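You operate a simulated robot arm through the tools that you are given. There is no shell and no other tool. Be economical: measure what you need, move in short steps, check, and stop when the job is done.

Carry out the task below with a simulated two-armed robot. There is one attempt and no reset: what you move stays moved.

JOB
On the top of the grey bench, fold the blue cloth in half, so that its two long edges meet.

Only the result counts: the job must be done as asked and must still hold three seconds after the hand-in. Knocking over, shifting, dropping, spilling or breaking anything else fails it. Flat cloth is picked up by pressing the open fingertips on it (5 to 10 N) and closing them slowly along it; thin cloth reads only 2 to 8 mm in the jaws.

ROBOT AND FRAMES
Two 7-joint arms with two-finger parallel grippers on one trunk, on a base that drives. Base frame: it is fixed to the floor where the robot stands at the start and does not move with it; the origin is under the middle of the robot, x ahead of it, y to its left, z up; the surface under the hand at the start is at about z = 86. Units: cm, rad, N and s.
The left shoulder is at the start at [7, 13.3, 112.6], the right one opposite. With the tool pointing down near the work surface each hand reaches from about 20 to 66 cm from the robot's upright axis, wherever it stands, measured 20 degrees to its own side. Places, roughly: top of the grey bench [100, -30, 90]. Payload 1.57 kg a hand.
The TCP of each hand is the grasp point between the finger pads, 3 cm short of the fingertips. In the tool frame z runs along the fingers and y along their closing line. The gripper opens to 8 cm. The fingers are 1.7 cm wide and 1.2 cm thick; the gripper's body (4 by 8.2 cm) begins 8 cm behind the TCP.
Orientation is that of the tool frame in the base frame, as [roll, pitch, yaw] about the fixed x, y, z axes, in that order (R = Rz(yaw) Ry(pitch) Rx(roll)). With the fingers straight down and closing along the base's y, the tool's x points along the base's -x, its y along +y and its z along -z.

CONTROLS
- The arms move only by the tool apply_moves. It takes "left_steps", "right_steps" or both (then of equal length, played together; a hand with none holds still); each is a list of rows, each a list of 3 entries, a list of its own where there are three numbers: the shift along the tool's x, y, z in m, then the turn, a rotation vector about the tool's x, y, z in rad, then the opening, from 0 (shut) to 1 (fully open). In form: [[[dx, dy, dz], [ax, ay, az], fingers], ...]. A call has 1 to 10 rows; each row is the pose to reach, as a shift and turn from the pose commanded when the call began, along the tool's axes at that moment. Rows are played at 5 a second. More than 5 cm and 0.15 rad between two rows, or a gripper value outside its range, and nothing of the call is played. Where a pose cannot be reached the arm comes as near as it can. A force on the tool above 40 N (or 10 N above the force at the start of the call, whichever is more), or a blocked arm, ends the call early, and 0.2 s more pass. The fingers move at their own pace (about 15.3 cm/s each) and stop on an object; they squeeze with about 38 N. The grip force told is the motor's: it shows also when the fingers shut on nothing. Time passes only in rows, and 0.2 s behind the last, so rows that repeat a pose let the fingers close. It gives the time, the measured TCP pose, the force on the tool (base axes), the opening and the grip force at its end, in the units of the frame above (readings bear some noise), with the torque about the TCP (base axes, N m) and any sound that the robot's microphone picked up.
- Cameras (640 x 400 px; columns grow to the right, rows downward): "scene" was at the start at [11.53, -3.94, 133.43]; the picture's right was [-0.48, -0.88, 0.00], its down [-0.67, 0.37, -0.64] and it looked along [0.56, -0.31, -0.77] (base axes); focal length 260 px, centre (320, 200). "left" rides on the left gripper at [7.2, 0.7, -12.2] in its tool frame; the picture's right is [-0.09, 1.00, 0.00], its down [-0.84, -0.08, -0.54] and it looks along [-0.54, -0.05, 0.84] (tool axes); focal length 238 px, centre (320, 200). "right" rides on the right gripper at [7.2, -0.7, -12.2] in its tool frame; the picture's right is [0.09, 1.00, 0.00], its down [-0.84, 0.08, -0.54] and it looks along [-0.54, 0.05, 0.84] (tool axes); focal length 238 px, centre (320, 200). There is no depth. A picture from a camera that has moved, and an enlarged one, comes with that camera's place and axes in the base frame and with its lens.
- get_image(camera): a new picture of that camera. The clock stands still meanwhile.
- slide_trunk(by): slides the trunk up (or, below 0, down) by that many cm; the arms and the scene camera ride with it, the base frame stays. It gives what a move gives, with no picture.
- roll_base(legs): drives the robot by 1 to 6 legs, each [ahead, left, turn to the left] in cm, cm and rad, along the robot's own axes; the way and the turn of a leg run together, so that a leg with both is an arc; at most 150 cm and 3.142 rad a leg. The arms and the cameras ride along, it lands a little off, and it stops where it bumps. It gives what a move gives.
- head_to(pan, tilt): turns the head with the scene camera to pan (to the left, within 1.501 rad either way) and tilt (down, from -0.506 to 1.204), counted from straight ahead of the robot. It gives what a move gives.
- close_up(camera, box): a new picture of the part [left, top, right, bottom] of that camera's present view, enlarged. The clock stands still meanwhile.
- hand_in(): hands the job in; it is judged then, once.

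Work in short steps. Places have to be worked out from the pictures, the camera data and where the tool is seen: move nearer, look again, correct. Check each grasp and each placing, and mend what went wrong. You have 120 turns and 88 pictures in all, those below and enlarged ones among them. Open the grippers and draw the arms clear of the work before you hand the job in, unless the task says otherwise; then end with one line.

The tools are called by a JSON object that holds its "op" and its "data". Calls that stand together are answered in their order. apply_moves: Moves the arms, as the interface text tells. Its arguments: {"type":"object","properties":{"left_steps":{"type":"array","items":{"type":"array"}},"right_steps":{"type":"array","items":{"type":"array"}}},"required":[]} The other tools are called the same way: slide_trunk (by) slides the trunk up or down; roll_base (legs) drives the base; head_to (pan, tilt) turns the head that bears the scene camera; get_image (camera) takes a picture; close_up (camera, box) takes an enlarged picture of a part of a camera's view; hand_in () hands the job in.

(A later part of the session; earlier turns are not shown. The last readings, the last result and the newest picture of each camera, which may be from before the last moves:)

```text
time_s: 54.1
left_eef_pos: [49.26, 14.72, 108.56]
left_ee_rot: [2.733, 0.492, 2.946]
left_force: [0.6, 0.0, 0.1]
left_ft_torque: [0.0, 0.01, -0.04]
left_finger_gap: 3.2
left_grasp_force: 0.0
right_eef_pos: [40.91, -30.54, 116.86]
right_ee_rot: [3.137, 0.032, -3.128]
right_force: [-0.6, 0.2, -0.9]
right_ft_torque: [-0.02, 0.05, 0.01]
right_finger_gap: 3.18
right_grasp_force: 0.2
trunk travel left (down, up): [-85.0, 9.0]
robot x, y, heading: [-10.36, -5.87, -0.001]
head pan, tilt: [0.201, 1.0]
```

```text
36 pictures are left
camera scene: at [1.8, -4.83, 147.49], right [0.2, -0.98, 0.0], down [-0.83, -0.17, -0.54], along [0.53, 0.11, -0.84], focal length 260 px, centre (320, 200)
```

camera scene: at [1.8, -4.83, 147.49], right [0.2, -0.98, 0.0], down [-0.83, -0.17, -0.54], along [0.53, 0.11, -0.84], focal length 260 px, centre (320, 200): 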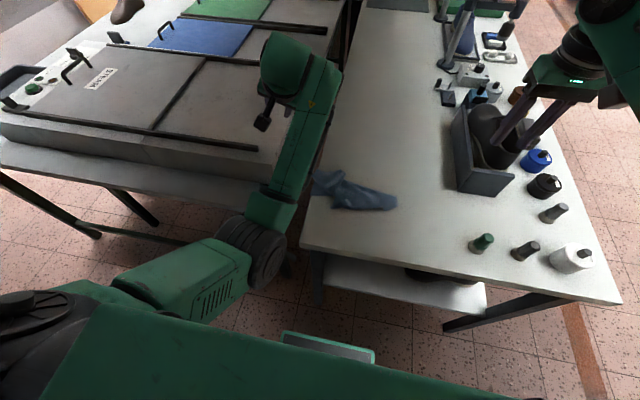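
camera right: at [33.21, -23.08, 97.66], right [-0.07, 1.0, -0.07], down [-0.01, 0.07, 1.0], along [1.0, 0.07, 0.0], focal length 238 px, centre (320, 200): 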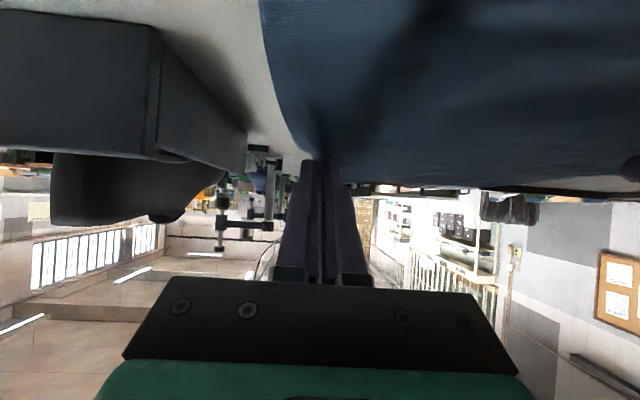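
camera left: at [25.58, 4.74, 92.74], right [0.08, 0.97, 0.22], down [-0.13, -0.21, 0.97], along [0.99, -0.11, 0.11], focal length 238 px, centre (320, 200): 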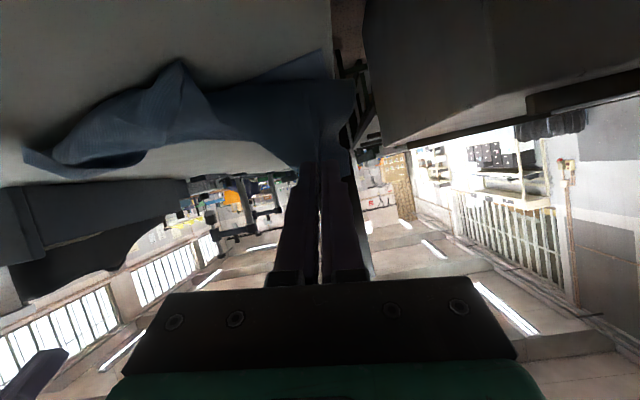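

Both arms are in good posture again and the cloth lies crumpled at the left of the bench. I'll finish righting the left hand and zoom in on the cloth.

{"op": "apply_moves", "data": {"left_steps": [[[0, 0, -0.01], [0.06, 0.1, 0.01], 0.4], [[0, 0, -0.02], [0.12, 0.2, 0.02], 0.4], [[0, 0, -0.03], [0.19, 0.3, 0.03], 0.4], [[0, 0, -0.04], [0.26, 0.4, 0.03], 0.4], [[0, 0, -0.04], [0.32, 0.5, 0.04], 0.4], [[0, 0, -0.04], [0.32, 0.5, 0.04], 0.4]]}}

{"op": "close_up", "data": {"camera": "scene", "box": [290, 140, 420, 240]}}

```text
time_s: 55.5
left_eef_pos: [47.15, 13.42, 111.93]
left_ee_rot: [3.08, -0.001, 3.022]
left_force: [0.7, -0.5, 0.3]
left_ft_torque: [-0.05, -0.02, -0.02]
left_finger_gap: 3.19
left_grasp_force: 0.1
right_eef_pos: [40.86, -30.43, 116.85]
right_ee_rot: [3.137, 0.036, -3.128]
right_force: [0.5, 0.2, 0.6]
right_ft_torque: [0.0, 0.0, 0.0]
right_finger_gap: 3.22
right_grasp_force: 0.0
trunk travel left (down, up): [-85.0, 9.0]
robot x, y, heading: [-9.94, -5.65, -0.001]
head pan, tilt: [0.201, 1.0]
```

```text
4.00 times, centred on (355, 190) of scene
camera zoom: at [1.67, -4.82, 147.51], right [0.2, -0.98, 0.0], down [-0.82, -0.17, -0.54], along [0.53, 0.11, -0.84], focal length 1038 px, centre (180, 240)
```

zoom: 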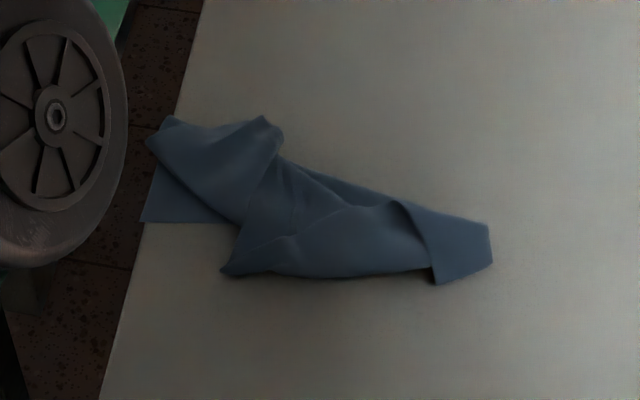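

The cloth is in a crumpled strip: a sharp bottom-layer corner near (41.4, 6.3), and its right end around (43, -17). I'll hover each hand over one end for close views.

{"op": "apply_moves", "data": {"left_steps": [[[0.005, -0.015, 0.01], [0, 0, -0.03], 0.4], [[0.01, -0.03, 0.03], [0, 0, -0.06], 0.4], [[0.015, -0.045, 0.05], [0, 0, -0.09], 0.4], [[0.02, -0.06, 0.07], [0.03, 0, -0.12], 0.4], [[0.03, -0.075, 0.09], [0.06, 0, -0.12], 0.4], [[0.032, -0.088, 0.1], [0.06, 0, -0.12], 0.4]], "right_steps": [[[-0.003, 0.02, 0.02], [0, 0, 0], 0.4], [[-0.006, 0.045, 0.045], [0, 0, 0], 0.4], [[-0.01, 0.07, 0.07], [0, 0, 0], 0.4], [[-0.013, 0.09, 0.095], [0, 0, 0], 0.4], [[-0.017, 0.115, 0.12], [0, 0, 0], 0.4], [[-0.02, 0.135, 0.13], [0, 0, 0], 0.4]]}}

{"op": "get_image", "data": {"camera": "left"}}

{"op": "get_image", "data": {"camera": "right"}}

```text
time_s: 57.0
left_eef_pos: [43.73, 6.89, 102.17]
left_ee_rot: [3.132, 0.021, -3.116]
left_force: [1.0, -0.1, 0.3]
left_ft_torque: [0.03, 0.0, -0.01]
left_finger_gap: 3.21
left_grasp_force: 0.1
right_eef_pos: [42.95, -17.0, 103.8]
right_ee_rot: [3.136, 0.034, -3.13]
right_force: [-1.4, 0.0, -0.2]
right_ft_torque: [0.02, -0.01, -0.01]
right_finger_gap: 3.18
right_grasp_force: 0.0
trunk travel left (down, up): [-85.0, 9.0]
robot x, y, heading: [-10.27, -6.32, -0.002]
head pan, tilt: [0.201, 1.0]
```

```text
34 pictures are left
camera left: at [36.33, 7.14, 114.1], right [0.07, 1.0, 0.01], down [0.83, -0.06, 0.56], along [0.56, -0.03, -0.83], focal length 238 px, centre (320, 200)
```

left: 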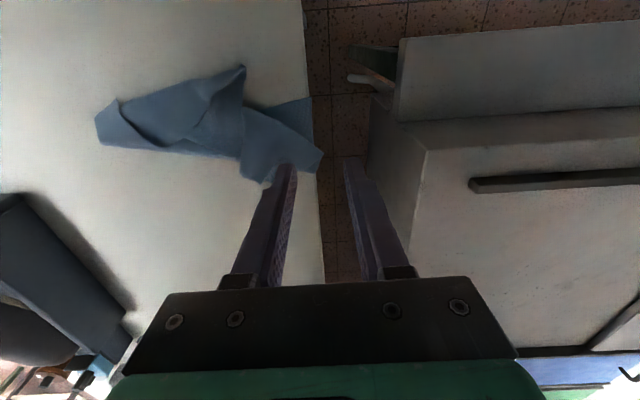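

```text
33 pictures are left
camera right: at [35.43, -17.79, 115.82], right [-0.1, 0.99, 0.0], down [0.82, 0.08, 0.57], along [0.57, 0.06, -0.82], focal length 238 px, centre (320, 200)
```

right: 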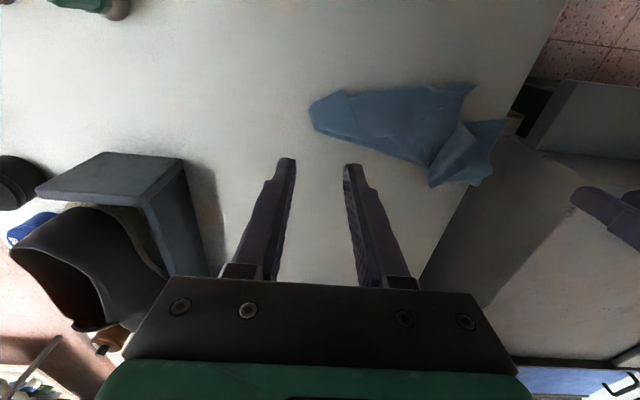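

I'll zoom in on the two ends in the wrist views to tell the real corners from the folds.

{"op": "close_up", "data": {"camera": "right", "box": [290, 60, 530, 210]}}

{"op": "close_up", "data": {"camera": "left", "box": [80, 50, 340, 210]}}

```text
2.67 times, centred on (410, 135) of right
camera zoom: at [35.43, -17.79, 115.82], right [-0.1, 0.99, 0.0], down [0.82, 0.08, 0.57], along [0.57, 0.06, -0.82], focal length 636 px, centre (80, 373)
```

zoom: 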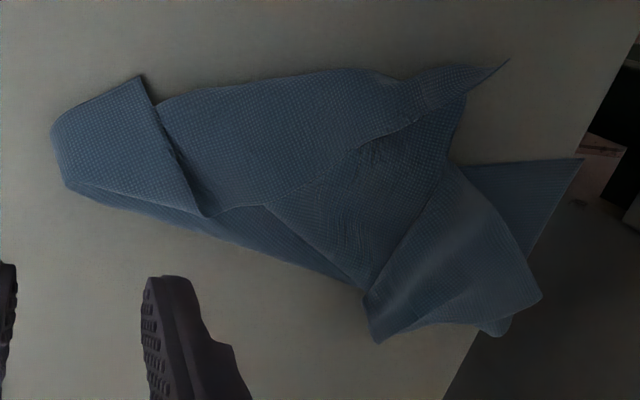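

```text
2.46 times, centred on (210, 130) of left
camera zoom: at [36.33, 7.14, 114.1], right [0.07, 1.0, 0.01], down [0.83, -0.06, 0.56], along [0.56, -0.03, -0.83], focal length 587 px, centre (591, 372)
```

zoom: 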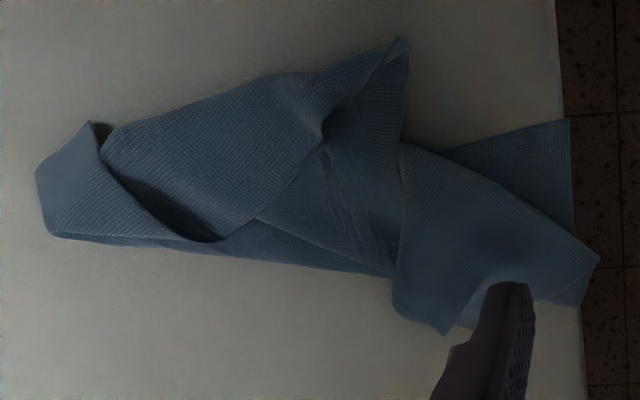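

I can make out real corners: D at about (41.8, 6.2) on the bottom layer, and P1 at about (40.3, -14.7), the tip of the folded-over flap at the right end. I'll take D with the left hand first, lowering to just above it.

{"op": "apply_moves", "data": {"left_steps": [[[0.01, -0.022, 0.02], [0, 0, 0], 0.35], [[0.01, -0.022, 0.045], [0, 0, 0], 0.35], [[0.01, -0.022, 0.07], [0, 0, 0], 0.35], [[0.01, -0.022, 0.095], [0, 0, 0], 0.35], [[0.01, -0.022, 0.118], [0, 0, 0], 0.35], [[0.01, -0.022, 0.125], [0, 0, 0], 0.35]]}}

{"op": "get_image", "data": {"camera": "left"}}

```text
time_s: 58.4
left_eef_pos: [43.16, 4.5, 89.76]
left_ee_rot: [3.131, 0.023, -3.121]
left_force: [0.8, -0.4, 0.9]
left_ft_torque: [0.01, -0.01, -0.03]
left_finger_gap: 2.79
left_grasp_force: 0.1
right_eef_pos: [42.88, -17.02, 103.75]
right_ee_rot: [3.136, 0.033, -3.128]
right_force: [-0.5, -0.1, 0.4]
right_ft_torque: [0.02, 0.01, 0.0]
right_finger_gap: 3.17
right_grasp_force: 0.0
trunk travel left (down, up): [-85.0, 9.0]
robot x, y, heading: [-9.83, -6.11, -0.001]
head pan, tilt: [0.201, 1.0]
```

```text
30 pictures are left
camera left: at [35.71, 4.75, 101.67], right [0.07, 1.0, 0.02], down [0.83, -0.07, 0.56], along [0.56, -0.03, -0.83], focal length 238 px, centre (320, 200)
```

left: 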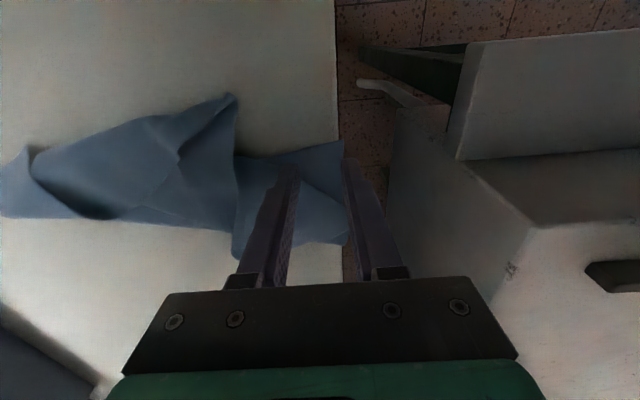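

The outer finger is right at the bench edge. I'll shift 1.3 cm inward and slightly nearer, then press.

{"op": "apply_moves", "data": {"left_steps": [[[0.006, -0.013, 0], [0, 0, 0], 0.35], [[0.006, -0.013, 0.004], [0, 0, 0], 0.35], [[0.006, -0.013, 0.008], [0, 0, 0], 0.35], [[0.006, -0.013, 0.01], [0, 0, 0], 0.35], [[0.006, -0.013, 0.01], [0, 0, 0], 0.35]]}}

```text
time_s: 59.5
left_eef_pos: [42.76, 4.46, 89.15]
left_ee_rot: [3.108, 0.042, -3.113]
left_force: [6.4, 0.4, 30.8]
left_ft_torque: [-0.72, -0.22, 0.18]
left_finger_gap: 2.64
left_grasp_force: 0.1
right_eef_pos: [42.69, -17.15, 103.97]
right_ee_rot: [3.135, 0.037, -3.127]
right_force: [0.1, 0.4, -0.4]
right_ft_torque: [0.01, 0.0, -0.01]
right_finger_gap: 3.22
right_grasp_force: 0.1
trunk travel left (down, up): [-85.0, 9.0]
robot x, y, heading: [-9.87, -5.71, 0.005]
head pan, tilt: [0.201, 1.0]
```

The press is too hard (31 N), so I'll ease up by about 7 mm.

{"op": "apply_moves", "data": {"left_steps": [[[0, 0, -0.005], [0, 0, 0], 0.35], [[0, 0, -0.012], [0, 0, 0], 0.35], [[0, 0, -0.008], [0, 0, 0], 0.35], [[0, 0, -0.008], [0, 0, 0], 0.35]]}}

{"op": "close_up", "data": {"camera": "left", "box": [220, 100, 400, 260]}}

```text
time_s: 60.8
left_eef_pos: [42.7, 5.34, 89.26]
left_ee_rot: [3.1, 0.027, -3.103]
left_force: [0.7, -0.4, 1.6]
left_ft_torque: [-0.01, 0.0, 0.0]
left_finger_gap: 2.81
left_grasp_force: 0.5
right_eef_pos: [42.87, -16.92, 103.7]
right_ee_rot: [3.137, 0.035, -3.128]
right_force: [-0.2, 0.0, 0.1]
right_ft_torque: [-0.02, 0.04, -0.01]
right_finger_gap: 3.2
right_grasp_force: 0.0
trunk travel left (down, up): [-85.0, 9.0]
robot x, y, heading: [-10.45, -5.89, -0.002]
head pan, tilt: [0.201, 1.0]
stopped in row 4 (left hand): the arm was blocked; the commanded pose is now the measured one
```

```text
2.50 times, centred on (310, 180) of left
camera zoom: at [35.25, 5.17, 101.2], right [0.05, 1.0, 0.05], down [0.83, -0.07, 0.56], along [0.56, 0.01, -0.83], focal length 596 px, centre (345, 250)
```

zoom: 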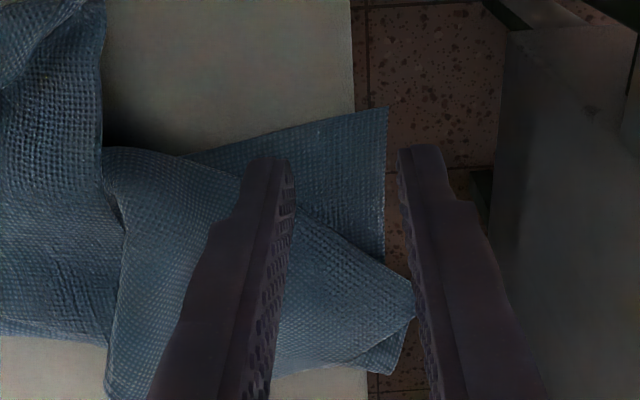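

The left arm is still in its bad elbow-down posture and drifts to +y. I'll lift it clear and stretch it out to the left and up to bring the elbow back to its original side.

{"op": "apply_moves", "data": {"left_steps": [[[0, 0.005, -0.03], [0, 0, 0], 0.35], [[0, 0.02, -0.06], [0, 0, 0], 0.35], [[0, 0.04, -0.09], [0, 0, 0], 0.35], [[0, 0.07, -0.12], [0, 0, 0], 0.35], [[0, 0.1, -0.15], [0, 0, 0], 0.35], [[-0.02, 0.13, -0.18], [0, 0, 0], 0.35], [[-0.04, 0.16, -0.2], [0, 0, 0], 0.35], [[-0.06, 0.19, -0.22], [0, 0, 0], 0.35], [[-0.08, 0.22, -0.24], [0, 0, 0], 0.35], [[-0.1, 0.24, -0.26], [0, 0, 0], 0.35]]}}

{"op": "head_to", "data": {"pan": 0.2, "tilt": 0.7}}

{"op": "get_image", "data": {"camera": "scene"}}

```text
time_s: 63.0
left_eef_pos: [49.29, 26.29, 114.24]
left_ee_rot: [3.101, 0.024, -3.107]
left_force: [0.9, -0.2, -0.4]
left_ft_torque: [0.02, -0.02, -0.01]
left_finger_gap: 2.81
left_grasp_force: 0.1
left hand out of reach, approached as far as the arm can: row 5, 10
right_eef_pos: [42.91, -17.02, 103.75]
right_ee_rot: [3.136, 0.032, -3.127]
right_force: [0.4, 0.0, 0.2]
right_ft_torque: [0.0, 0.0, -0.02]
right_finger_gap: 3.18
right_grasp_force: 0.0
trunk travel left (down, up): [-85.0, 9.0]
robot x, y, heading: [-10.07, -6.45, -0.0]
head pan, tilt: [0.201, 1.0]
```

```text
time_s: 63.8
left_eef_pos: [49.21, 26.35, 114.14]
left_ee_rot: [3.104, 0.024, -3.106]
left_force: [0.6, 0.2, -0.8]
left_ft_torque: [0.03, -0.03, 0.02]
left_finger_gap: 2.81
left_grasp_force: 0.0
right_eef_pos: [42.99, -16.92, 103.89]
right_ee_rot: [3.137, 0.034, -3.127]
right_force: [0.1, 0.4, 0.5]
right_ft_torque: [0.02, 0.02, 0.02]
right_finger_gap: 3.21
right_grasp_force: 0.1
trunk travel left (down, up): [-85.0, 9.0]
robot x, y, heading: [-10.14, -5.99, 0.002]
head pan, tilt: [0.201, 0.7]
```

```text
28 pictures are left
camera scene: at [3.19, -4.57, 149.84], right [0.2, -0.98, 0.0], down [-0.63, -0.13, -0.76], along [0.75, 0.15, -0.64], focal length 260 px, centre (320, 200)
```

scene: 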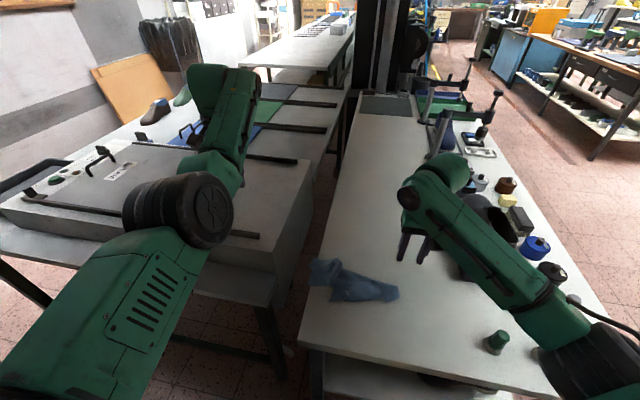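

The left arm is extended and looks normal. The earlier blocking was probably its elbow against the left cabinet, or the fold of the arm, while the base was so far back. I'll bring the left hand in at height, then drive the base forward 10 cm to its original standing place.

{"op": "apply_moves", "data": {"left_steps": [[[0.01, -0.03, 0], [0, 0, 0], 0.35], [[0.02, -0.06, 0], [0, 0, 0], 0.35], [[0.03, -0.09, 0], [0, 0, 0], 0.35], [[0.04, -0.12, 0], [0, 0, 0], 0.35], [[0.05, -0.15, 0], [0, 0, 0], 0.35], [[0.06, -0.18, 0], [0, 0, 0], 0.35], [[0.06, -0.2, 0], [0, 0, 0], 0.35]], "right_steps": [[[0.015, -0.02, -0.01], [0, 0, 0], 0.4], [[0.03, -0.04, -0.02], [0, 0, 0], 0.4], [[0.045, -0.06, -0.03], [0, 0, 0], 0.4], [[0.06, -0.08, -0.04], [0, 0, 0], 0.4], [[0.06, -0.08, -0.05], [0, 0, 0], 0.4], [[0.06, -0.08, -0.06], [0, 0, 0], 0.4], [[0.06, -0.08, -0.06], [0, 0, 0], 0.4]]}}

{"op": "roll_base", "data": {"legs": [[11, 4, 0]]}}

```text
time_s: 65.3
left_eef_pos: [47.39, 6.19, 112.78]
left_ee_rot: [3.1, 0.024, -3.106]
left_force: [-0.8, -0.8, 0.4]
left_ft_torque: [0.01, 0.0, -0.04]
left_finger_gap: 2.8
left_grasp_force: 0.2
left hand out of reach, approached as far as the arm can: row 4, 5, 6, 7
right_eef_pos: [36.78, -25.33, 109.65]
right_ee_rot: [3.135, 0.036, -3.131]
right_force: [0.5, -0.1, 0.2]
right_ft_torque: [0.0, 0.0, 0.02]
right_finger_gap: 3.19
right_grasp_force: 0.0
trunk travel left (down, up): [-85.0, 9.0]
robot x, y, heading: [-9.93, -6.06, -0.002]
head pan, tilt: [0.201, 0.7]
```

```text
time_s: 66.6
left_eef_pos: [57.96, 10.21, 112.85]
left_ee_rot: [3.102, 0.027, -3.109]
left_force: [-0.9, -0.1, -0.3]
left_ft_torque: [-0.03, 0.0, -0.02]
left_finger_gap: 2.77
left_grasp_force: 0.1
right_eef_pos: [47.23, -21.37, 109.76]
right_ee_rot: [3.135, 0.037, -3.129]
right_force: [0.7, 0.6, -0.1]
right_ft_torque: [0.02, 0.0, 0.01]
right_finger_gap: 3.22
right_grasp_force: 0.1
trunk travel left (down, up): [-85.0, 9.0]
robot x, y, heading: [0.67, -1.96, -0.008]
head pan, tilt: [0.201, 0.7]
```

The left arm still cannot fold inward. I'll lift it slightly, lower the trunk towards its original height, and look at its posture.

{"op": "apply_moves", "data": {"left_steps": [[[0, -0.01, -0.03], [0, 0, 0], 0.35], [[0, -0.02, -0.06], [0, 0, 0], 0.35], [[0, -0.03, -0.09], [0, 0, 0], 0.35], [[0, -0.03, -0.09], [0, 0, 0], 0.35]], "right_steps": [[[0, 0, -0.02], [0, 0, 0], 0.4], [[0, 0, -0.04], [0, 0, 0], 0.4], [[0, 0, -0.06], [0, 0, 0], 0.4], [[0, 0, -0.06], [0, 0, 0], 0.4]]}}

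{"op": "slide_trunk", "data": {"by": -10}}

{"op": "head_to", "data": {"pan": 0.1, "tilt": 0.9}}

{"op": "get_image", "data": {"camera": "scene"}}

```text
time_s: 67.6
left_eef_pos: [58.18, 6.67, 121.42]
left_ee_rot: [3.103, 0.023, -3.106]
left_force: [-0.1, 0.1, 0.9]
left_ft_torque: [0.02, -0.01, 0.03]
left_finger_gap: 2.81
left_grasp_force: 0.2
left hand out of reach, approached as far as the arm can: row 1, 2
right_eef_pos: [47.32, -21.29, 115.7]
right_ee_rot: [3.136, 0.034, -3.128]
right_force: [1.3, 0.6, 0.1]
right_ft_torque: [0.01, 0.04, 0.01]
right_finger_gap: 3.19
right_grasp_force: 0.0
trunk travel left (down, up): [-85.0, 9.0]
robot x, y, heading: [0.58, -2.24, -0.002]
head pan, tilt: [0.201, 0.7]
```

```text
time_s: 68.9
left_eef_pos: [58.23, 6.71, 111.6]
left_ee_rot: [3.101, 0.022, -3.108]
left_force: [-0.1, -0.1, -0.8]
left_ft_torque: [0.0, 0.02, 0.0]
left_finger_gap: 2.79
left_grasp_force: 0.1
right_eef_pos: [47.39, -21.31, 105.67]
right_ee_rot: [3.136, 0.036, -3.129]
right_force: [-0.1, -0.2, 0.0]
right_ft_torque: [0.02, -0.01, 0.02]
right_finger_gap: 3.19
right_grasp_force: 0.0
trunk travel left (down, up): [-75.0, 19.0]
robot x, y, heading: [0.58, -2.02, -0.006]
head pan, tilt: [0.201, 0.7]
```

```text
time_s: 69.6
left_eef_pos: [58.2, 6.8, 111.65]
left_ee_rot: [3.102, 0.019, -3.108]
left_force: [0.3, -0.6, 0.7]
left_ft_torque: [0.0, 0.0, 0.01]
left_finger_gap: 2.8
left_grasp_force: 0.0
right_eef_pos: [47.18, -21.36, 105.69]
right_ee_rot: [3.135, 0.033, -3.13]
right_force: [0.1, 0.0, 0.1]
right_ft_torque: [0.02, -0.02, 0.01]
right_finger_gap: 3.21
right_grasp_force: 0.1
trunk travel left (down, up): [-75.0, 19.0]
robot x, y, heading: [0.63, -2.34, -0.0]
head pan, tilt: [0.099, 0.901]
```

```text
27 pictures are left
camera scene: at [13.1, -1.6, 138.24], right [0.1, -1.0, 0.0], down [-0.78, -0.08, -0.62], along [0.62, 0.06, -0.78], focal length 260 px, centre (320, 200)
```

scene: 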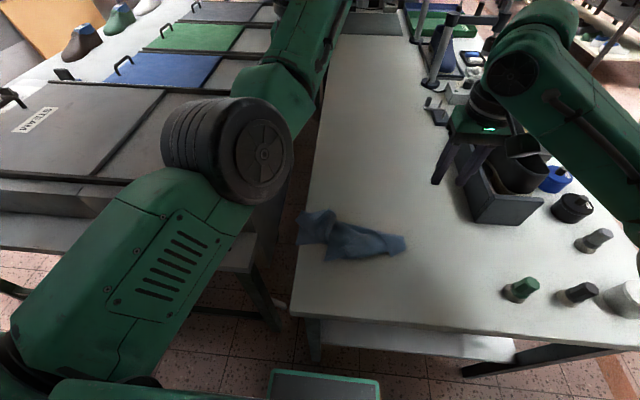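

The left elbow sits in front of and above the shoulder, a different swivel from the start. I'll sweep the left hand out to the far left at a safe height and back again to swing the elbow outward.

{"op": "apply_moves", "data": {"left_steps": [[[0, 0.04, 0], [0, 0, 0], 0.35], [[0.01, 0.08, 0], [0, 0, 0], 0.35], [[0.03, 0.12, 0], [0, 0, 0], 0.35], [[0.05, 0.16, 0], [0, 0, 0], 0.35], [[0.07, 0.2, 0], [0, 0, 0], 0.35], [[0.1, 0.24, 0], [0, 0, 0], 0.35], [[0.13, 0.28, 0], [0, 0, 0], 0.35], [[0.16, 0.31, 0], [0, 0, 0], 0.35], [[0.19, 0.34, 0], [0, 0, 0], 0.35], [[0.22, 0.36, 0], [0, 0, 0], 0.35]]}}

```text
time_s: 71.8
left_eef_pos: [35.04, 41.84, 112.4]
left_ee_rot: [3.102, 0.022, -3.111]
left_force: [-0.3, 0.1, 0.2]
left_ft_torque: [0.03, 0.0, -0.01]
left_finger_gap: 2.81
left_grasp_force: 0.1
left hand out of reach, approached as far as the arm can: row 2, 3, 4, 5, 6
right_eef_pos: [47.38, -21.26, 105.67]
right_ee_rot: [3.135, 0.035, -3.129]
right_force: [-0.5, 0.1, 0.3]
right_ft_torque: [0.0, 0.0, 0.01]
right_finger_gap: 3.2
right_grasp_force: 0.0
trunk travel left (down, up): [-75.0, 19.0]
robot x, y, heading: [0.36, -1.92, 0.002]
head pan, tilt: [0.099, 0.901]
```

It reached (35, 42) cleanly. Now I'll bring it back inward along a closer path to the original start region.

{"op": "apply_moves", "data": {"left_steps": [[[0, -0.04, 0], [0, 0, 0], 0.35], [[0, -0.08, 0], [0, 0, 0], 0.35], [[-0.01, -0.12, 0], [0, 0, 0], 0.35], [[-0.02, -0.16, 0], [0, 0, 0], 0.35], [[-0.03, -0.2, 0], [0, 0, 0], 0.35], [[-0.04, -0.24, 0], [0, 0, 0], 0.35], [[-0.05, -0.28, 0], [0, 0, 0], 0.35], [[-0.06, -0.32, 0], [0, 0, 0], 0.35], [[-0.07, -0.36, 0], [0, 0, 0], 0.35], [[-0.08, -0.37, 0], [0, 0, 0], 0.35]]}}

{"op": "get_image", "data": {"camera": "scene"}}

```text
time_s: 74.0
left_eef_pos: [56.66, 2.8, 114.46]
left_ee_rot: [3.102, 0.028, -3.102]
left_force: [-1.1, -1.0, -0.1]
left_ft_torque: [0.08, -0.03, 0.03]
left_finger_gap: 2.81
left_grasp_force: 0.1
left hand out of reach, approached as far as the arm can: row 2, 3, 4, 5, 6, 7, 8, 9, 10
right_eef_pos: [47.1, -21.61, 105.63]
right_ee_rot: [3.133, 0.035, -3.129]
right_force: [-0.4, -0.5, -0.4]
right_ft_torque: [0.03, -0.03, 0.03]
right_finger_gap: 3.21
right_grasp_force: 0.0
trunk travel left (down, up): [-75.0, 19.0]
robot x, y, heading: [0.46, -2.24, -0.0]
head pan, tilt: [0.099, 0.901]
```

```text
26 pictures are left
camera scene: at [12.88, -1.97, 138.24], right [0.1, -1.0, 0.0], down [-0.78, -0.07, -0.62], along [0.62, 0.06, -0.78], focal length 260 px, centre (320, 200)
```

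scene: 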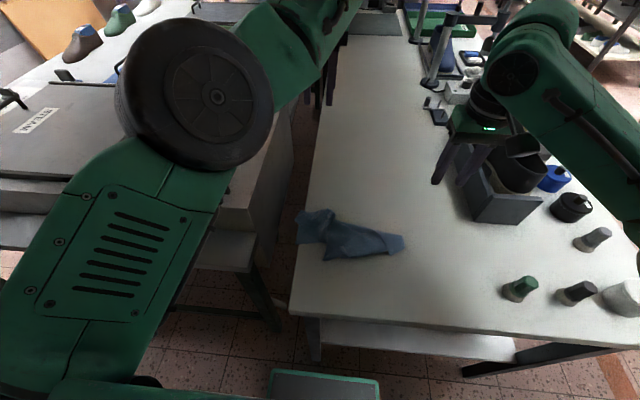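

The left arm only works well stretched out, at about 54 cm ahead of the robot. The right arm is healthy, so I'll use it to unfold the cloth first, going down to just above flap corner P1 at about (41.6, -15.6).

{"op": "apply_moves", "data": {"right_steps": [[[0.02, 0.02, 0.02], [0, 0, 0], 0.3], [[0.04, 0.04, 0.05], [0, 0, 0], 0.3], [[0.056, 0.058, 0.08], [0, 0, 0], 0.3], [[0.056, 0.058, 0.11], [0, 0, 0], 0.3], [[0.056, 0.058, 0.14], [0, 0, 0], 0.3], [[0.056, 0.058, 0.152], [0, 0.035, 0], 0.3], [[0.056, 0.058, 0.152], [0, 0.035, 0], 0.3]]}}

{"op": "close_up", "data": {"camera": "right", "box": [230, 90, 500, 260]}}

```text
time_s: 75.6
left_eef_pos: [56.73, 3.01, 114.2]
left_ee_rot: [3.104, 0.02, -3.104]
left_force: [-0.1, -0.4, -0.3]
left_ft_torque: [0.0, 0.0, 0.01]
left_finger_gap: 2.81
left_grasp_force: 0.1
right_eef_pos: [42.01, -15.59, 90.14]
right_ee_rot: [3.136, -0.003, -3.129]
right_force: [-0.1, 0.2, 0.3]
right_ft_torque: [0.0, 0.01, -0.02]
right_finger_gap: 2.41
right_grasp_force: 0.1
trunk travel left (down, up): [-75.0, 19.0]
robot x, y, heading: [0.79, -2.02, 0.002]
head pan, tilt: [0.099, 0.901]
```

```text
2.35 times, centred on (365, 175) of right
camera zoom: at [34.92, -16.37, 102.52], right [-0.1, 0.99, 0.01], down [0.84, 0.08, 0.54], along [0.54, 0.06, -0.84], focal length 561 px, centre (214, 259)
```

zoom: 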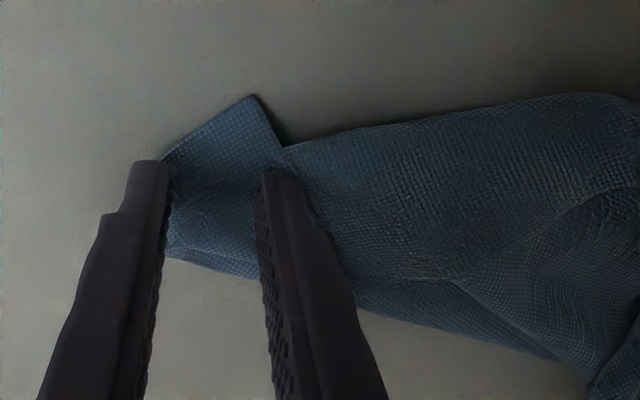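

P1 sits just ahead of and between the fingers. I'll shift nearer by 0.8 cm and to +y by 0.6 cm, then press down.

{"op": "apply_moves", "data": {"right_steps": [[[0.008, 0.006, 0], [0, 0, 0], 0.3], [[0.008, 0.006, 0.004], [0, 0, 0], 0.3], [[0.008, 0.006, 0.008], [0, 0, 0], 0.3], [[0.008, 0.006, 0.011], [0, 0, 0], 0.3], [[0.008, 0.006, 0.011], [0, 0, 0], 0.3]]}}

```text
time_s: 76.8
left_eef_pos: [56.73, 3.13, 114.27]
left_ee_rot: [3.103, 0.022, -3.105]
left_force: [0.3, 0.7, -0.6]
left_ft_torque: [-0.01, 0.0, 0.0]
left_finger_gap: 2.82
left_grasp_force: 0.1
right_eef_pos: [41.33, -14.81, 89.14]
right_ee_rot: [3.135, 0.0, -3.129]
right_force: [1.1, 0.1, 2.8]
right_ft_torque: [0.03, 0.01, -0.02]
right_finger_gap: 2.38
right_grasp_force: 0.1
trunk travel left (down, up): [-75.0, 19.0]
robot x, y, heading: [0.88, -2.18, -0.002]
head pan, tilt: [0.099, 0.901]
```

It's touching at 2.8 N. I'll press 1.5 mm more and close slowly.

{"op": "apply_moves", "data": {"right_steps": [[[0, 0, 0.0015], [0, 0, 0], 0.3], [[0, 0, 0.0015], [0, 0, 0], 0.25], [[0, 0, 0.0015], [0, 0, 0], 0.2], [[0, 0, 0.0015], [0, 0, 0], 0.15], [[0, 0, 0.0015], [0, 0, 0], 0.1], [[0, 0, 0.0015], [0, 0, 0], 0.05], [[0, 0, 0.0015], [0, 0, 0], 0], [[0, 0, 0.0015], [0, 0, 0], 0], [[0, 0, -0.005], [0, 0, 0], 0], [[0, 0, -0.02], [0, 0, 0], 0]]}}

{"op": "get_image", "data": {"camera": "right"}}

```text
time_s: 79.0
left_eef_pos: [56.56, 3.08, 114.18]
left_ee_rot: [3.104, 0.022, -3.105]
left_force: [-0.7, 0.4, -0.1]
left_ft_torque: [-0.02, 0.03, 0.01]
left_finger_gap: 2.8
left_grasp_force: 0.1
right_eef_pos: [41.2, -14.8, 91.09]
right_ee_rot: [3.136, -0.004, -3.13]
right_force: [0.3, -0.1, 0.8]
right_ft_torque: [-0.01, 0.0, -0.01]
right_finger_gap: 0.16
right_grasp_force: 23.0
trunk travel left (down, up): [-75.0, 19.0]
robot x, y, heading: [0.91, -2.31, -0.0]
head pan, tilt: [0.099, 0.901]
```

```text
24 pictures are left
camera right: at [34.17, -15.75, 103.41], right [-0.1, 0.99, 0.01], down [0.84, 0.08, 0.54], along [0.54, 0.06, -0.84], focal length 238 px, centre (320, 200)
```

right: 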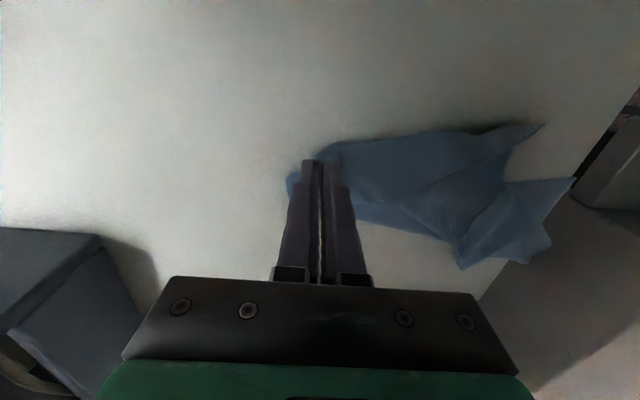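

P1 is held (1.6 mm in the jaws). I'll lift it a little and pull it over to the right to open the flap and draw the cloth out.

{"op": "apply_moves", "data": {"right_steps": [[[0, -0.01, -0.02], [0, 0, 0], 0], [[0, -0.03, -0.03], [0, 0, 0], 0], [[0, -0.05, -0.03], [0, 0, 0], 0], [[0, -0.065, -0.02], [0, 0, 0], 0], [[0, -0.08, -0.01], [0, 0, 0], 0], [[0, -0.095, 0], [0, 0, 0], 0], [[0, -0.11, 0], [0, 0, 0], 0], [[0, -0.12, 0], [0, 0, 0], 0], [[0, -0.13, 0], [0, 0, 0], 0]]}}

{"op": "close_up", "data": {"camera": "scene", "box": [270, 170, 500, 320]}}

```text
time_s: 81.0
left_eef_pos: [56.79, 3.09, 114.24]
left_ee_rot: [3.103, 0.021, -3.106]
left_force: [0.5, 0.2, 0.6]
left_ft_torque: [-0.05, -0.01, 0.0]
left_finger_gap: 2.82
left_grasp_force: 0.0
right_eef_pos: [41.52, -27.79, 91.15]
right_ee_rot: [3.135, 0.0, -3.13]
right_force: [-0.2, -0.5, -0.1]
right_ft_torque: [0.03, 0.02, -0.03]
right_finger_gap: 0.16
right_grasp_force: 23.6
trunk travel left (down, up): [-75.0, 19.0]
robot x, y, heading: [0.79, -2.21, -0.0]
head pan, tilt: [0.099, 0.901]
```

```text
2.67 times, centred on (385, 245) of scene
camera zoom: at [13.1, -1.64, 138.23], right [0.1, -1.0, 0.0], down [-0.78, -0.08, -0.62], along [0.62, 0.06, -0.78], focal length 692 px, centre (147, 80)
```

zoom: 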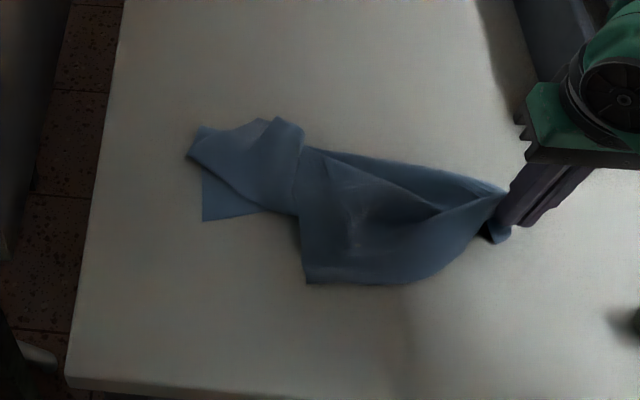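

The flap opened, and I now see P1 held at the right, a clear corner Q at about (35.6, -12), and D at about (40, -3.7) with a lobe folded over it. I'll set P1 down, release it, and hover over the lobe for a close view.

{"op": "apply_moves", "data": {"right_steps": [[[0, -0.005, 0.012], [0, 0, 0], 0], [[0, -0.005, 0.016], [0, 0, 0], 0], [[0, -0.005, 0.016], [0, 0, 0], 0.3], [[0, -0.005, 0.0], [0, 0, 0], 0.3], [[0, -0.005, -0.03], [0, 0, 0], 0.3], [[0, 0.02, -0.07], [0, 0, 0], 0.3], [[0, 0.06, -0.11], [0, 0, 0], 0.3], [[0.02, 0.1, -0.14], [0, 0, 0], 0.3], [[0.04, 0.14, -0.14], [0, 0, 0], 0.3], [[0.04, 0.17, -0.14], [0, 0, 0], 0.3]]}}

{"op": "get_image", "data": {"camera": "right"}}

```text
refused: row 7 steps farther than a row can; nothing moved
```

```text
22 pictures are left
camera right: at [34.37, -28.67, 103.41], right [-0.1, 0.99, 0.01], down [0.84, 0.08, 0.54], along [0.54, 0.06, -0.84], focal length 238 px, centre (320, 200)
```

right: 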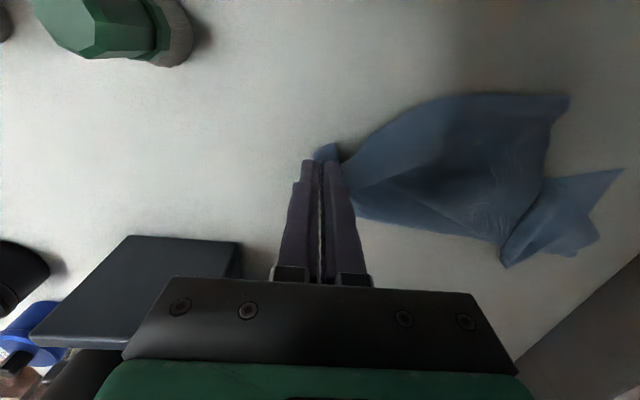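

One step was too long, so nothing moved. I'll repeat it with shorter steps.

{"op": "apply_moves", "data": {"right_steps": [[[0, -0.005, 0.012], [0, 0, 0], 0], [[0, -0.005, 0.016], [0, 0, 0], 0], [[0, -0.005, 0.016], [0, 0, 0], 0.3], [[0, -0.005, 0.0], [0, 0, 0], 0.3], [[0, -0.005, -0.04], [0, 0, 0], 0.3], [[0, 0.02, -0.08], [0, 0, 0], 0.3], [[0, 0.05, -0.11], [0, 0, 0], 0.3], [[0.01, 0.085, -0.13], [0, 0, 0], 0.3], [[0.02, 0.125, -0.13], [0, 0, 0], 0.3], [[0.03, 0.16, -0.13], [0, 0, 0], 0.3]]}}

{"op": "close_up", "data": {"camera": "right", "box": [200, 50, 520, 240]}}

```text
time_s: 83.2
left_eef_pos: [56.8, 3.04, 114.24]
left_ee_rot: [3.104, 0.022, -3.105]
left_force: [-0.3, 0.3, 0.2]
left_ft_torque: [-0.02, -0.01, 0.01]
left_finger_gap: 2.81
left_grasp_force: 0.1
right_eef_pos: [38.46, -11.85, 104.22]
right_ee_rot: [3.138, -0.003, -3.13]
right_force: [-0.9, 0.4, 0.5]
right_ft_torque: [-0.02, -0.01, 0.02]
right_finger_gap: 2.4
right_grasp_force: 0.1
trunk travel left (down, up): [-75.0, 19.0]
robot x, y, heading: [0.97, -2.0, -0.005]
head pan, tilt: [0.099, 0.901]
```

```text
2.00 times, centred on (360, 145) of right
camera zoom: at [31.34, -12.62, 116.48], right [-0.1, 0.99, 0.0], down [0.84, 0.08, 0.54], along [0.54, 0.06, -0.84], focal length 477 px, centre (240, 310)
```

zoom: 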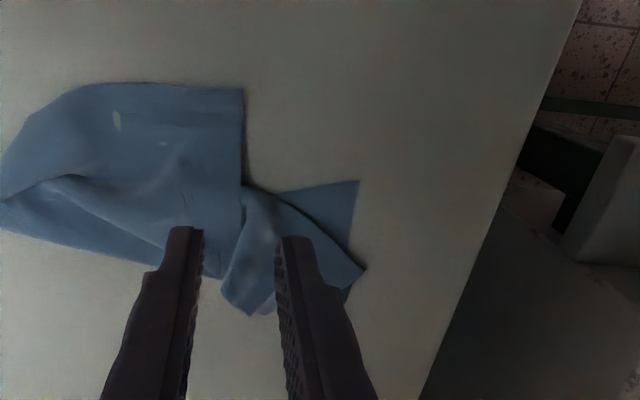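

The cloth is much more open, with P1 and Q as the ends of a short edge. Before relying on the left arm I'll test its reach here, lowering it to z≈100 and then drawing it back, all clear of the cloth.

{"op": "apply_moves", "data": {"left_steps": [[[0, 0.02, 0.03], [0, 0, 0], 0.35], [[0, 0.03, 0.06], [0, 0, 0], 0.35], [[0, 0.03, 0.09], [0, 0, 0], 0.35], [[0, 0.03, 0.12], [0, 0, 0], 0.35], [[0.02, 0.03, 0.12], [0, 0, 0], 0.35], [[0.04, 0.03, 0.12], [0, 0, 0], 0.35], [[0.06, 0.03, 0.12], [0, 0, 0], 0.35], [[0.08, 0.03, 0.12], [0, 0, 0], 0.35]]}}

```text
time_s: 85.0
left_eef_pos: [59.45, 3.67, 103.81]
left_ee_rot: [3.101, 0.021, -3.108]
left_force: [-0.4, -0.6, 0.0]
left_ft_torque: [-0.02, 0.01, 0.01]
left_finger_gap: 2.81
left_grasp_force: 0.0
left hand out of reach, approached as far as the arm can: row 1, 2, 3, 4, 5, 6, 7, 8
right_eef_pos: [38.37, -12.01, 104.2]
right_ee_rot: [3.136, 0.001, -3.13]
right_force: [0.4, 0.2, 0.9]
right_ft_torque: [0.02, 0.01, -0.01]
right_finger_gap: 2.42
right_grasp_force: 0.0
trunk travel left (down, up): [-75.0, 19.0]
robot x, y, heading: [0.68, -2.49, -0.003]
head pan, tilt: [0.099, 0.901]
```

The left arm can't fold back here. A wrist joint may be wound to its limit, so I'll turn the hand about the vertical and test the draw-back again.

{"op": "apply_moves", "data": {"left_steps": [[[0, 0, 0], [0, 0, 0.14], 0.35], [[0, 0, 0], [0, 0, 0.28], 0.35], [[0, 0, 0], [0, 0, 0.42], 0.35], [[0, 0, 0], [0, 0, 0.56], 0.35], [[0, 0, 0], [0, 0, 0.7], 0.35], [[0.02, 0, 0], [0, 0, 0.84], 0.35], [[0.04, 0, 0], [0, 0, 0.84], 0.35], [[0.06, 0, 0], [0, 0, 0.84], 0.35], [[0.08, 0, 0], [0, 0, 0.84], 0.35]]}}

```text
time_s: 87.0
left_eef_pos: [59.36, 3.77, 104.38]
left_ee_rot: [3.085, -0.021, 2.334]
left_force: [-0.7, -1.1, -1.5]
left_ft_torque: [0.07, -0.06, 0.0]
left_finger_gap: 2.77
left_grasp_force: 0.1
left hand out of reach, approached as far as the arm can: row 6, 7, 8, 9
right_eef_pos: [38.38, -11.9, 104.06]
right_ee_rot: [3.136, 0.0, -3.129]
right_force: [-1.0, 0.4, -0.2]
right_ft_torque: [-0.03, -0.02, 0.0]
right_finger_gap: 2.42
right_grasp_force: 0.0
trunk travel left (down, up): [-75.0, 19.0]
robot x, y, heading: [0.92, -2.39, 0.004]
head pan, tilt: [0.099, 0.901]
```

Turning the hand made no difference, so it is the elbow. I'll stretch the left arm fully forward and up, undo the turn, and see whether it folds back the other way.

{"op": "apply_moves", "data": {"left_steps": [[[-0.025, 0.025, 0], [0, 0, -0.14], 0.35], [[-0.05, 0.05, -0.01], [0, 0, -0.28], 0.35], [[-0.075, 0.075, -0.02], [0, 0, -0.42], 0.35], [[-0.1, 0.1, -0.03], [0, 0, -0.56], 0.35], [[-0.12, 0.12, -0.03], [0, 0, -0.7], 0.35], [[-0.14, 0.14, -0.03], [0, 0, -0.8], 0.35], [[-0.15, 0.15, -0.03], [0, 0, -0.8], 0.35], [[-0.15, 0.15, -0.03], [0, 0, -0.8], 0.35]]}}

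{"op": "apply_moves", "data": {"left_steps": [[[0.04, 0, 0], [0, 0, 0], 0.35], [[0.08, 0, 0], [0, 0, 0], 0.35], [[0.12, 0, 0], [0, 0, 0], 0.35], [[0.16, 0, 0], [0, 0, 0], 0.35], [[0.2, 0, 0], [0, 0, 0], 0.35], [[0.23, 0, 0], [0, 0, 0], 0.35], [[0.26, 0, 0], [0, 0, 0], 0.35], [[0.26, 0, 0], [0, 0, 0], 0.35]]}}

```text
time_s: 88.8
left_eef_pos: [59.96, 7.2, 106.83]
left_ee_rot: [3.102, 0.021, 3.134]
left_force: [0.2, 0.5, 0.1]
left_ft_torque: [-0.01, 0.02, 0.01]
left_finger_gap: 2.81
left_grasp_force: 0.0
left hand out of reach, approached as far as the arm can: row 1, 2, 3, 4, 5, 6, 7, 8
right_eef_pos: [38.4, -11.81, 104.15]
right_ee_rot: [3.138, -0.002, -3.129]
right_force: [-0.1, 0.0, 0.8]
right_ft_torque: [-0.03, -0.03, -0.02]
right_finger_gap: 2.38
right_grasp_force: 0.0
trunk travel left (down, up): [-75.0, 19.0]
robot x, y, heading: [0.9, -2.18, 0.001]
head pan, tilt: [0.099, 0.901]
```

```text
time_s: 90.6
left_eef_pos: [57.37, 3.46, 112.56]
left_ee_rot: [3.102, 0.018, 3.134]
left_force: [-0.3, 0.3, 0.0]
left_ft_torque: [0.04, -0.04, -0.05]
left_finger_gap: 2.8
left_grasp_force: 0.1
left hand out of reach, approached as far as the arm can: row 1, 2, 3, 4, 5, 6, 7, 8
right_eef_pos: [38.46, -11.99, 104.08]
right_ee_rot: [3.135, -0.001, -3.13]
right_force: [-0.5, 0.4, 0.6]
right_ft_torque: [-0.02, 0.0, 0.01]
right_finger_gap: 2.39
right_grasp_force: 0.1
trunk travel left (down, up): [-75.0, 19.0]
robot x, y, heading: [1.04, -1.97, -0.003]
head pan, tilt: [0.099, 0.901]
```

The left arm is locked in a bad branch, so I'll park it out to the left and work with the right arm alone, moving one corner at a time.

{"op": "apply_moves", "data": {"left_steps": [[[0, 0.04, -0.01], [0, 0, 0], 0.35], [[0.01, 0.08, -0.02], [0, 0, 0], 0.35], [[0.03, 0.12, -0.03], [0, 0, 0], 0.35], [[0.05, 0.16, -0.03], [0, 0, 0], 0.35], [[0.07, 0.2, -0.03], [0, 0, 0], 0.35], [[0.1, 0.24, -0.03], [0, 0, 0], 0.35], [[0.13, 0.28, -0.03], [0, 0, 0], 0.35], [[0.16, 0.31, -0.03], [0, 0, 0], 0.35], [[0.19, 0.34, -0.03], [0, 0, 0], 0.35], [[0.22, 0.37, -0.03], [0, 0, 0], 0.35]], "right_steps": [[[0.01, 0, 0.01], [0, 0, 0], 0.3], [[0.02, 0, 0.03], [0, 0, 0], 0.3], [[0.023, -0.006, 0.05], [0, 0, 0], 0.3], [[0.023, -0.012, 0.07], [0, 0, 0], 0.3], [[0.023, -0.016, 0.09], [0, 0, 0], 0.3], [[0.023, -0.016, 0.11], [0, 0, 0], 0.3], [[0.023, -0.016, 0.13], [0, 0, 0], 0.3], [[0.023, -0.016, 0.14], [0, 0, 0], 0.3], [[0.023, -0.016, 0.14], [0, 0, 0], 0.3], [[0.023, -0.016, 0.14], [0, 0, 0], 0.3]]}}

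{"op": "close_up", "data": {"camera": "right", "box": [200, 80, 480, 260]}}

```text
time_s: 92.8
left_eef_pos: [36.68, 40.04, 116.78]
left_ee_rot: [3.103, 0.021, 3.131]
left_force: [-0.2, -0.4, -0.2]
left_ft_torque: [-0.07, -0.05, 0.01]
left_finger_gap: 2.79
left_grasp_force: 0.0
left hand out of reach, approached as far as the arm can: row 2
right_eef_pos: [36.11, -13.54, 90.14]
right_ee_rot: [3.137, 0.0, -3.131]
right_force: [-0.4, -1.0, 0.1]
right_ft_torque: [-0.01, 0.03, -0.02]
right_finger_gap: 2.43
right_grasp_force: 0.0
trunk travel left (down, up): [-75.0, 19.0]
robot x, y, heading: [0.94, -2.09, -0.004]
head pan, tilt: [0.099, 0.901]
```

```text
2.22 times, centred on (340, 170) of right
camera zoom: at [28.98, -14.25, 102.45], right [-0.1, 0.99, 0.0], down [0.84, 0.09, 0.54], along [0.54, 0.06, -0.84], focal length 530 px, centre (276, 267)
```

zoom: 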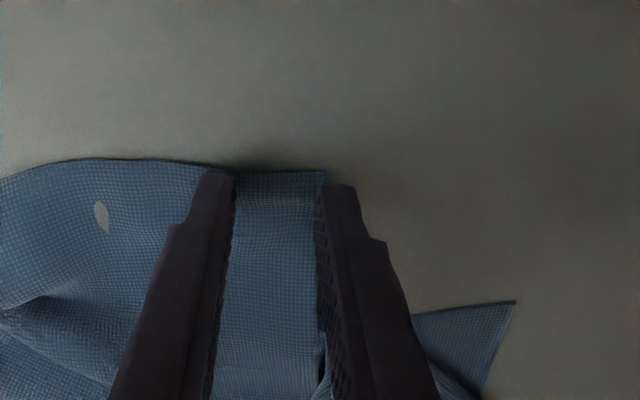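

The left arm is parked. The fingers straddle corner Q, slightly outside it, so I'll shift 0.8 cm inward each way and press.

{"op": "apply_moves", "data": {"right_steps": [[[-0.008, -0.008, 0], [0, 0, 0], 0.3], [[-0.008, -0.008, 0.005], [0, 0, 0], 0.3], [[-0.008, -0.008, 0.01], [0, 0, 0], 0.3], [[-0.008, -0.008, 0.0125], [0, 0, 0], 0.3], [[-0.008, -0.008, 0.0125], [0, 0, 0], 0.3]]}}

```text
time_s: 94.0
left_eef_pos: [36.5, 39.9, 116.89]
left_ee_rot: [3.102, 0.02, 3.134]
left_force: [-0.5, -0.3, -0.3]
left_ft_torque: [-0.02, 0.01, 0.0]
left_finger_gap: 2.82
left_grasp_force: 0.0
right_eef_pos: [36.91, -14.35, 89.22]
right_ee_rot: [3.137, 0.005, -3.129]
right_force: [3.2, -0.5, 17.9]
right_ft_torque: [-0.22, 0.01, 0.04]
right_finger_gap: 2.37
right_grasp_force: 0.1
trunk travel left (down, up): [-75.0, 19.0]
robot x, y, heading: [0.75, -2.27, -0.002]
head pan, tilt: [0.099, 0.901]
```

At 18 N I'll ease 2.5 mm, close slowly and lift slightly.

{"op": "apply_moves", "data": {"right_steps": [[[0, 0, -0.0025], [0, 0, 0], 0.3], [[0, 0, -0.002], [0, 0, 0], 0.25], [[0, 0, -0.002], [0, 0, 0], 0.2], [[0, 0, -0.002], [0, 0, 0], 0.15], [[0, 0, -0.002], [0, 0, 0], 0.1], [[0, 0, -0.002], [0, 0, 0], 0.05], [[0, 0, -0.002], [0, 0, 0], 0], [[0, 0, -0.002], [0, 0, 0], 0], [[0, 0, -0.01], [0, 0, 0], 0], [[0, 0, -0.03], [0, 0, 0], 0]]}}

```text
time_s: 96.2
left_eef_pos: [36.65, 39.98, 116.88]
left_ee_rot: [3.102, 0.022, 3.136]
left_force: [-0.1, 0.0, 0.2]
left_ft_torque: [0.02, 0.05, -0.03]
left_finger_gap: 2.81
left_grasp_force: 0.0
right_eef_pos: [36.85, -14.41, 91.95]
right_ee_rot: [3.136, -0.001, -3.128]
right_force: [0.0, 0.4, 1.0]
right_ft_torque: [-0.01, -0.04, 0.01]
right_finger_gap: 0.17
right_grasp_force: 23.3
trunk travel left (down, up): [-75.0, 19.0]
robot x, y, heading: [0.77, -2.44, -0.001]
head pan, tilt: [0.099, 0.901]
```

Q is held. I'll lift it and carry it over to the far side, towards (57, -22), then lower it.

{"op": "apply_moves", "data": {"right_steps": [[[0, 0, -0.04], [0, 0, 0], 0], [[-0.01, -0.005, -0.08], [0, 0, 0], 0], [[-0.03, -0.01, -0.11], [0, 0, 0], 0], [[-0.06, -0.02, -0.13], [0, 0, 0], 0], [[-0.09, -0.03, -0.13], [0, 0, 0], 0], [[-0.12, -0.04, -0.12], [0, 0, 0], 0], [[-0.15, -0.055, -0.1], [0, 0, 0], 0], [[-0.175, -0.065, -0.08], [0, 0, 0], 0], [[-0.19, -0.075, -0.05], [0, 0, 0], 0], [[-0.2, -0.08, -0.02], [0, 0, 0], 0]]}}

{"op": "close_up", "data": {"camera": "scene", "box": [250, 110, 550, 310]}}

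```text
time_s: 98.4
left_eef_pos: [36.77, 39.91, 116.83]
left_ee_rot: [3.101, 0.018, 3.133]
left_force: [-0.7, 0.2, 0.1]
left_ft_torque: [0.03, 0.05, 0.01]
left_finger_gap: 2.8
left_grasp_force: 0.1
right_eef_pos: [56.86, -22.03, 93.92]
right_ee_rot: [3.136, -0.002, -3.129]
right_force: [-0.2, 0.3, -0.3]
right_ft_torque: [0.0, -0.01, 0.01]
right_finger_gap: 0.19
right_grasp_force: 23.7
trunk travel left (down, up): [-75.0, 19.0]
robot x, y, heading: [0.55, -2.19, -0.003]
head pan, tilt: [0.099, 0.901]
```

```text
2.00 times, centred on (400, 210) of scene
camera zoom: at [13.2, -1.6, 138.23], right [0.1, -1.0, 0.0], down [-0.78, -0.08, -0.62], along [0.62, 0.06, -0.78], focal length 519 px, centre (160, 180)
```

zoom: 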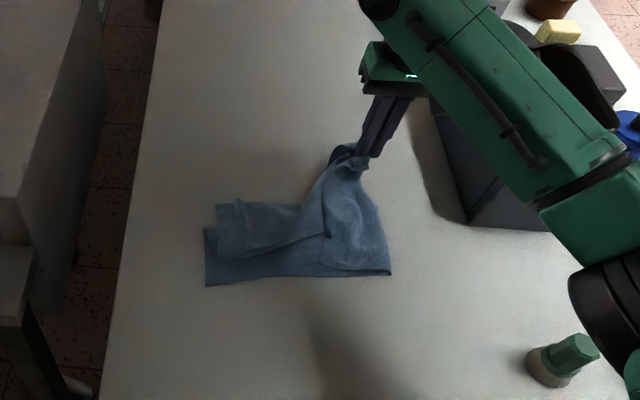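

That opened it a lot: D and P1 now form a straight near side. I'll pull Q further away, low along the bench, to draw the right part flat, driving the base ahead a little for reach.

{"op": "roll_base", "data": {"legs": [[4, 0, 0]]}}

{"op": "apply_moves", "data": {"right_steps": [[[0, -0.005, 0.01], [0, 0, 0], 0], [[-0.01, -0.015, 0.02], [0, 0, 0], 0], [[-0.02, -0.02, 0.025], [0, 0, 0], 0], [[-0.03, -0.025, 0.025], [0, 0, 0], 0], [[-0.03, -0.025, 0.025], [0, 0, 0], 0]]}}

{"op": "close_up", "data": {"camera": "scene", "box": [250, 110, 550, 310]}}

```text
time_s: 99.3
left_eef_pos: [40.07, 39.87, 117.1]
left_ee_rot: [3.101, 0.026, 3.133]
left_force: [-0.7, 0.9, -0.5]
left_ft_torque: [0.0, -0.08, 0.01]
left_finger_gap: 2.79
left_grasp_force: 0.0
right_eef_pos: [60.33, -22.09, 94.25]
right_ee_rot: [3.137, 0.003, -3.129]
right_force: [0.1, 0.0, 0.5]
right_ft_torque: [0.01, -0.01, -0.02]
right_finger_gap: 0.18
right_grasp_force: 23.2
trunk travel left (down, up): [-75.0, 19.0]
robot x, y, heading: [4.72, -2.15, -0.003]
head pan, tilt: [0.099, 0.901]
```

```text
time_s: 100.5
left_eef_pos: [40.45, 39.81, 116.87]
left_ee_rot: [3.101, 0.021, 3.134]
left_force: [0.2, -0.2, -0.1]
left_ft_torque: [0.01, -0.02, 0.02]
left_finger_gap: 2.8
left_grasp_force: 0.1
right_eef_pos: [63.81, -24.56, 91.41]
right_ee_rot: [3.136, 0.001, -3.13]
right_force: [1.1, 0.2, 0.4]
right_ft_torque: [-0.02, -0.02, -0.02]
right_finger_gap: 0.19
right_grasp_force: 23.6
trunk travel left (down, up): [-75.0, 19.0]
robot x, y, heading: [4.77, -2.1, 0.001]
head pan, tilt: [0.099, 0.901]
```

```text
2.00 times, centred on (400, 210) of scene
camera zoom: at [16.95, -1.63, 138.24], right [0.1, -1.0, 0.0], down [-0.78, -0.08, -0.62], along [0.62, 0.06, -0.78], focal length 519 px, centre (160, 180)
```

zoom: 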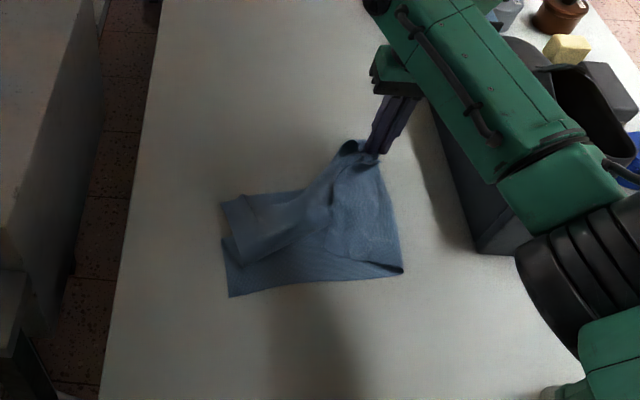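

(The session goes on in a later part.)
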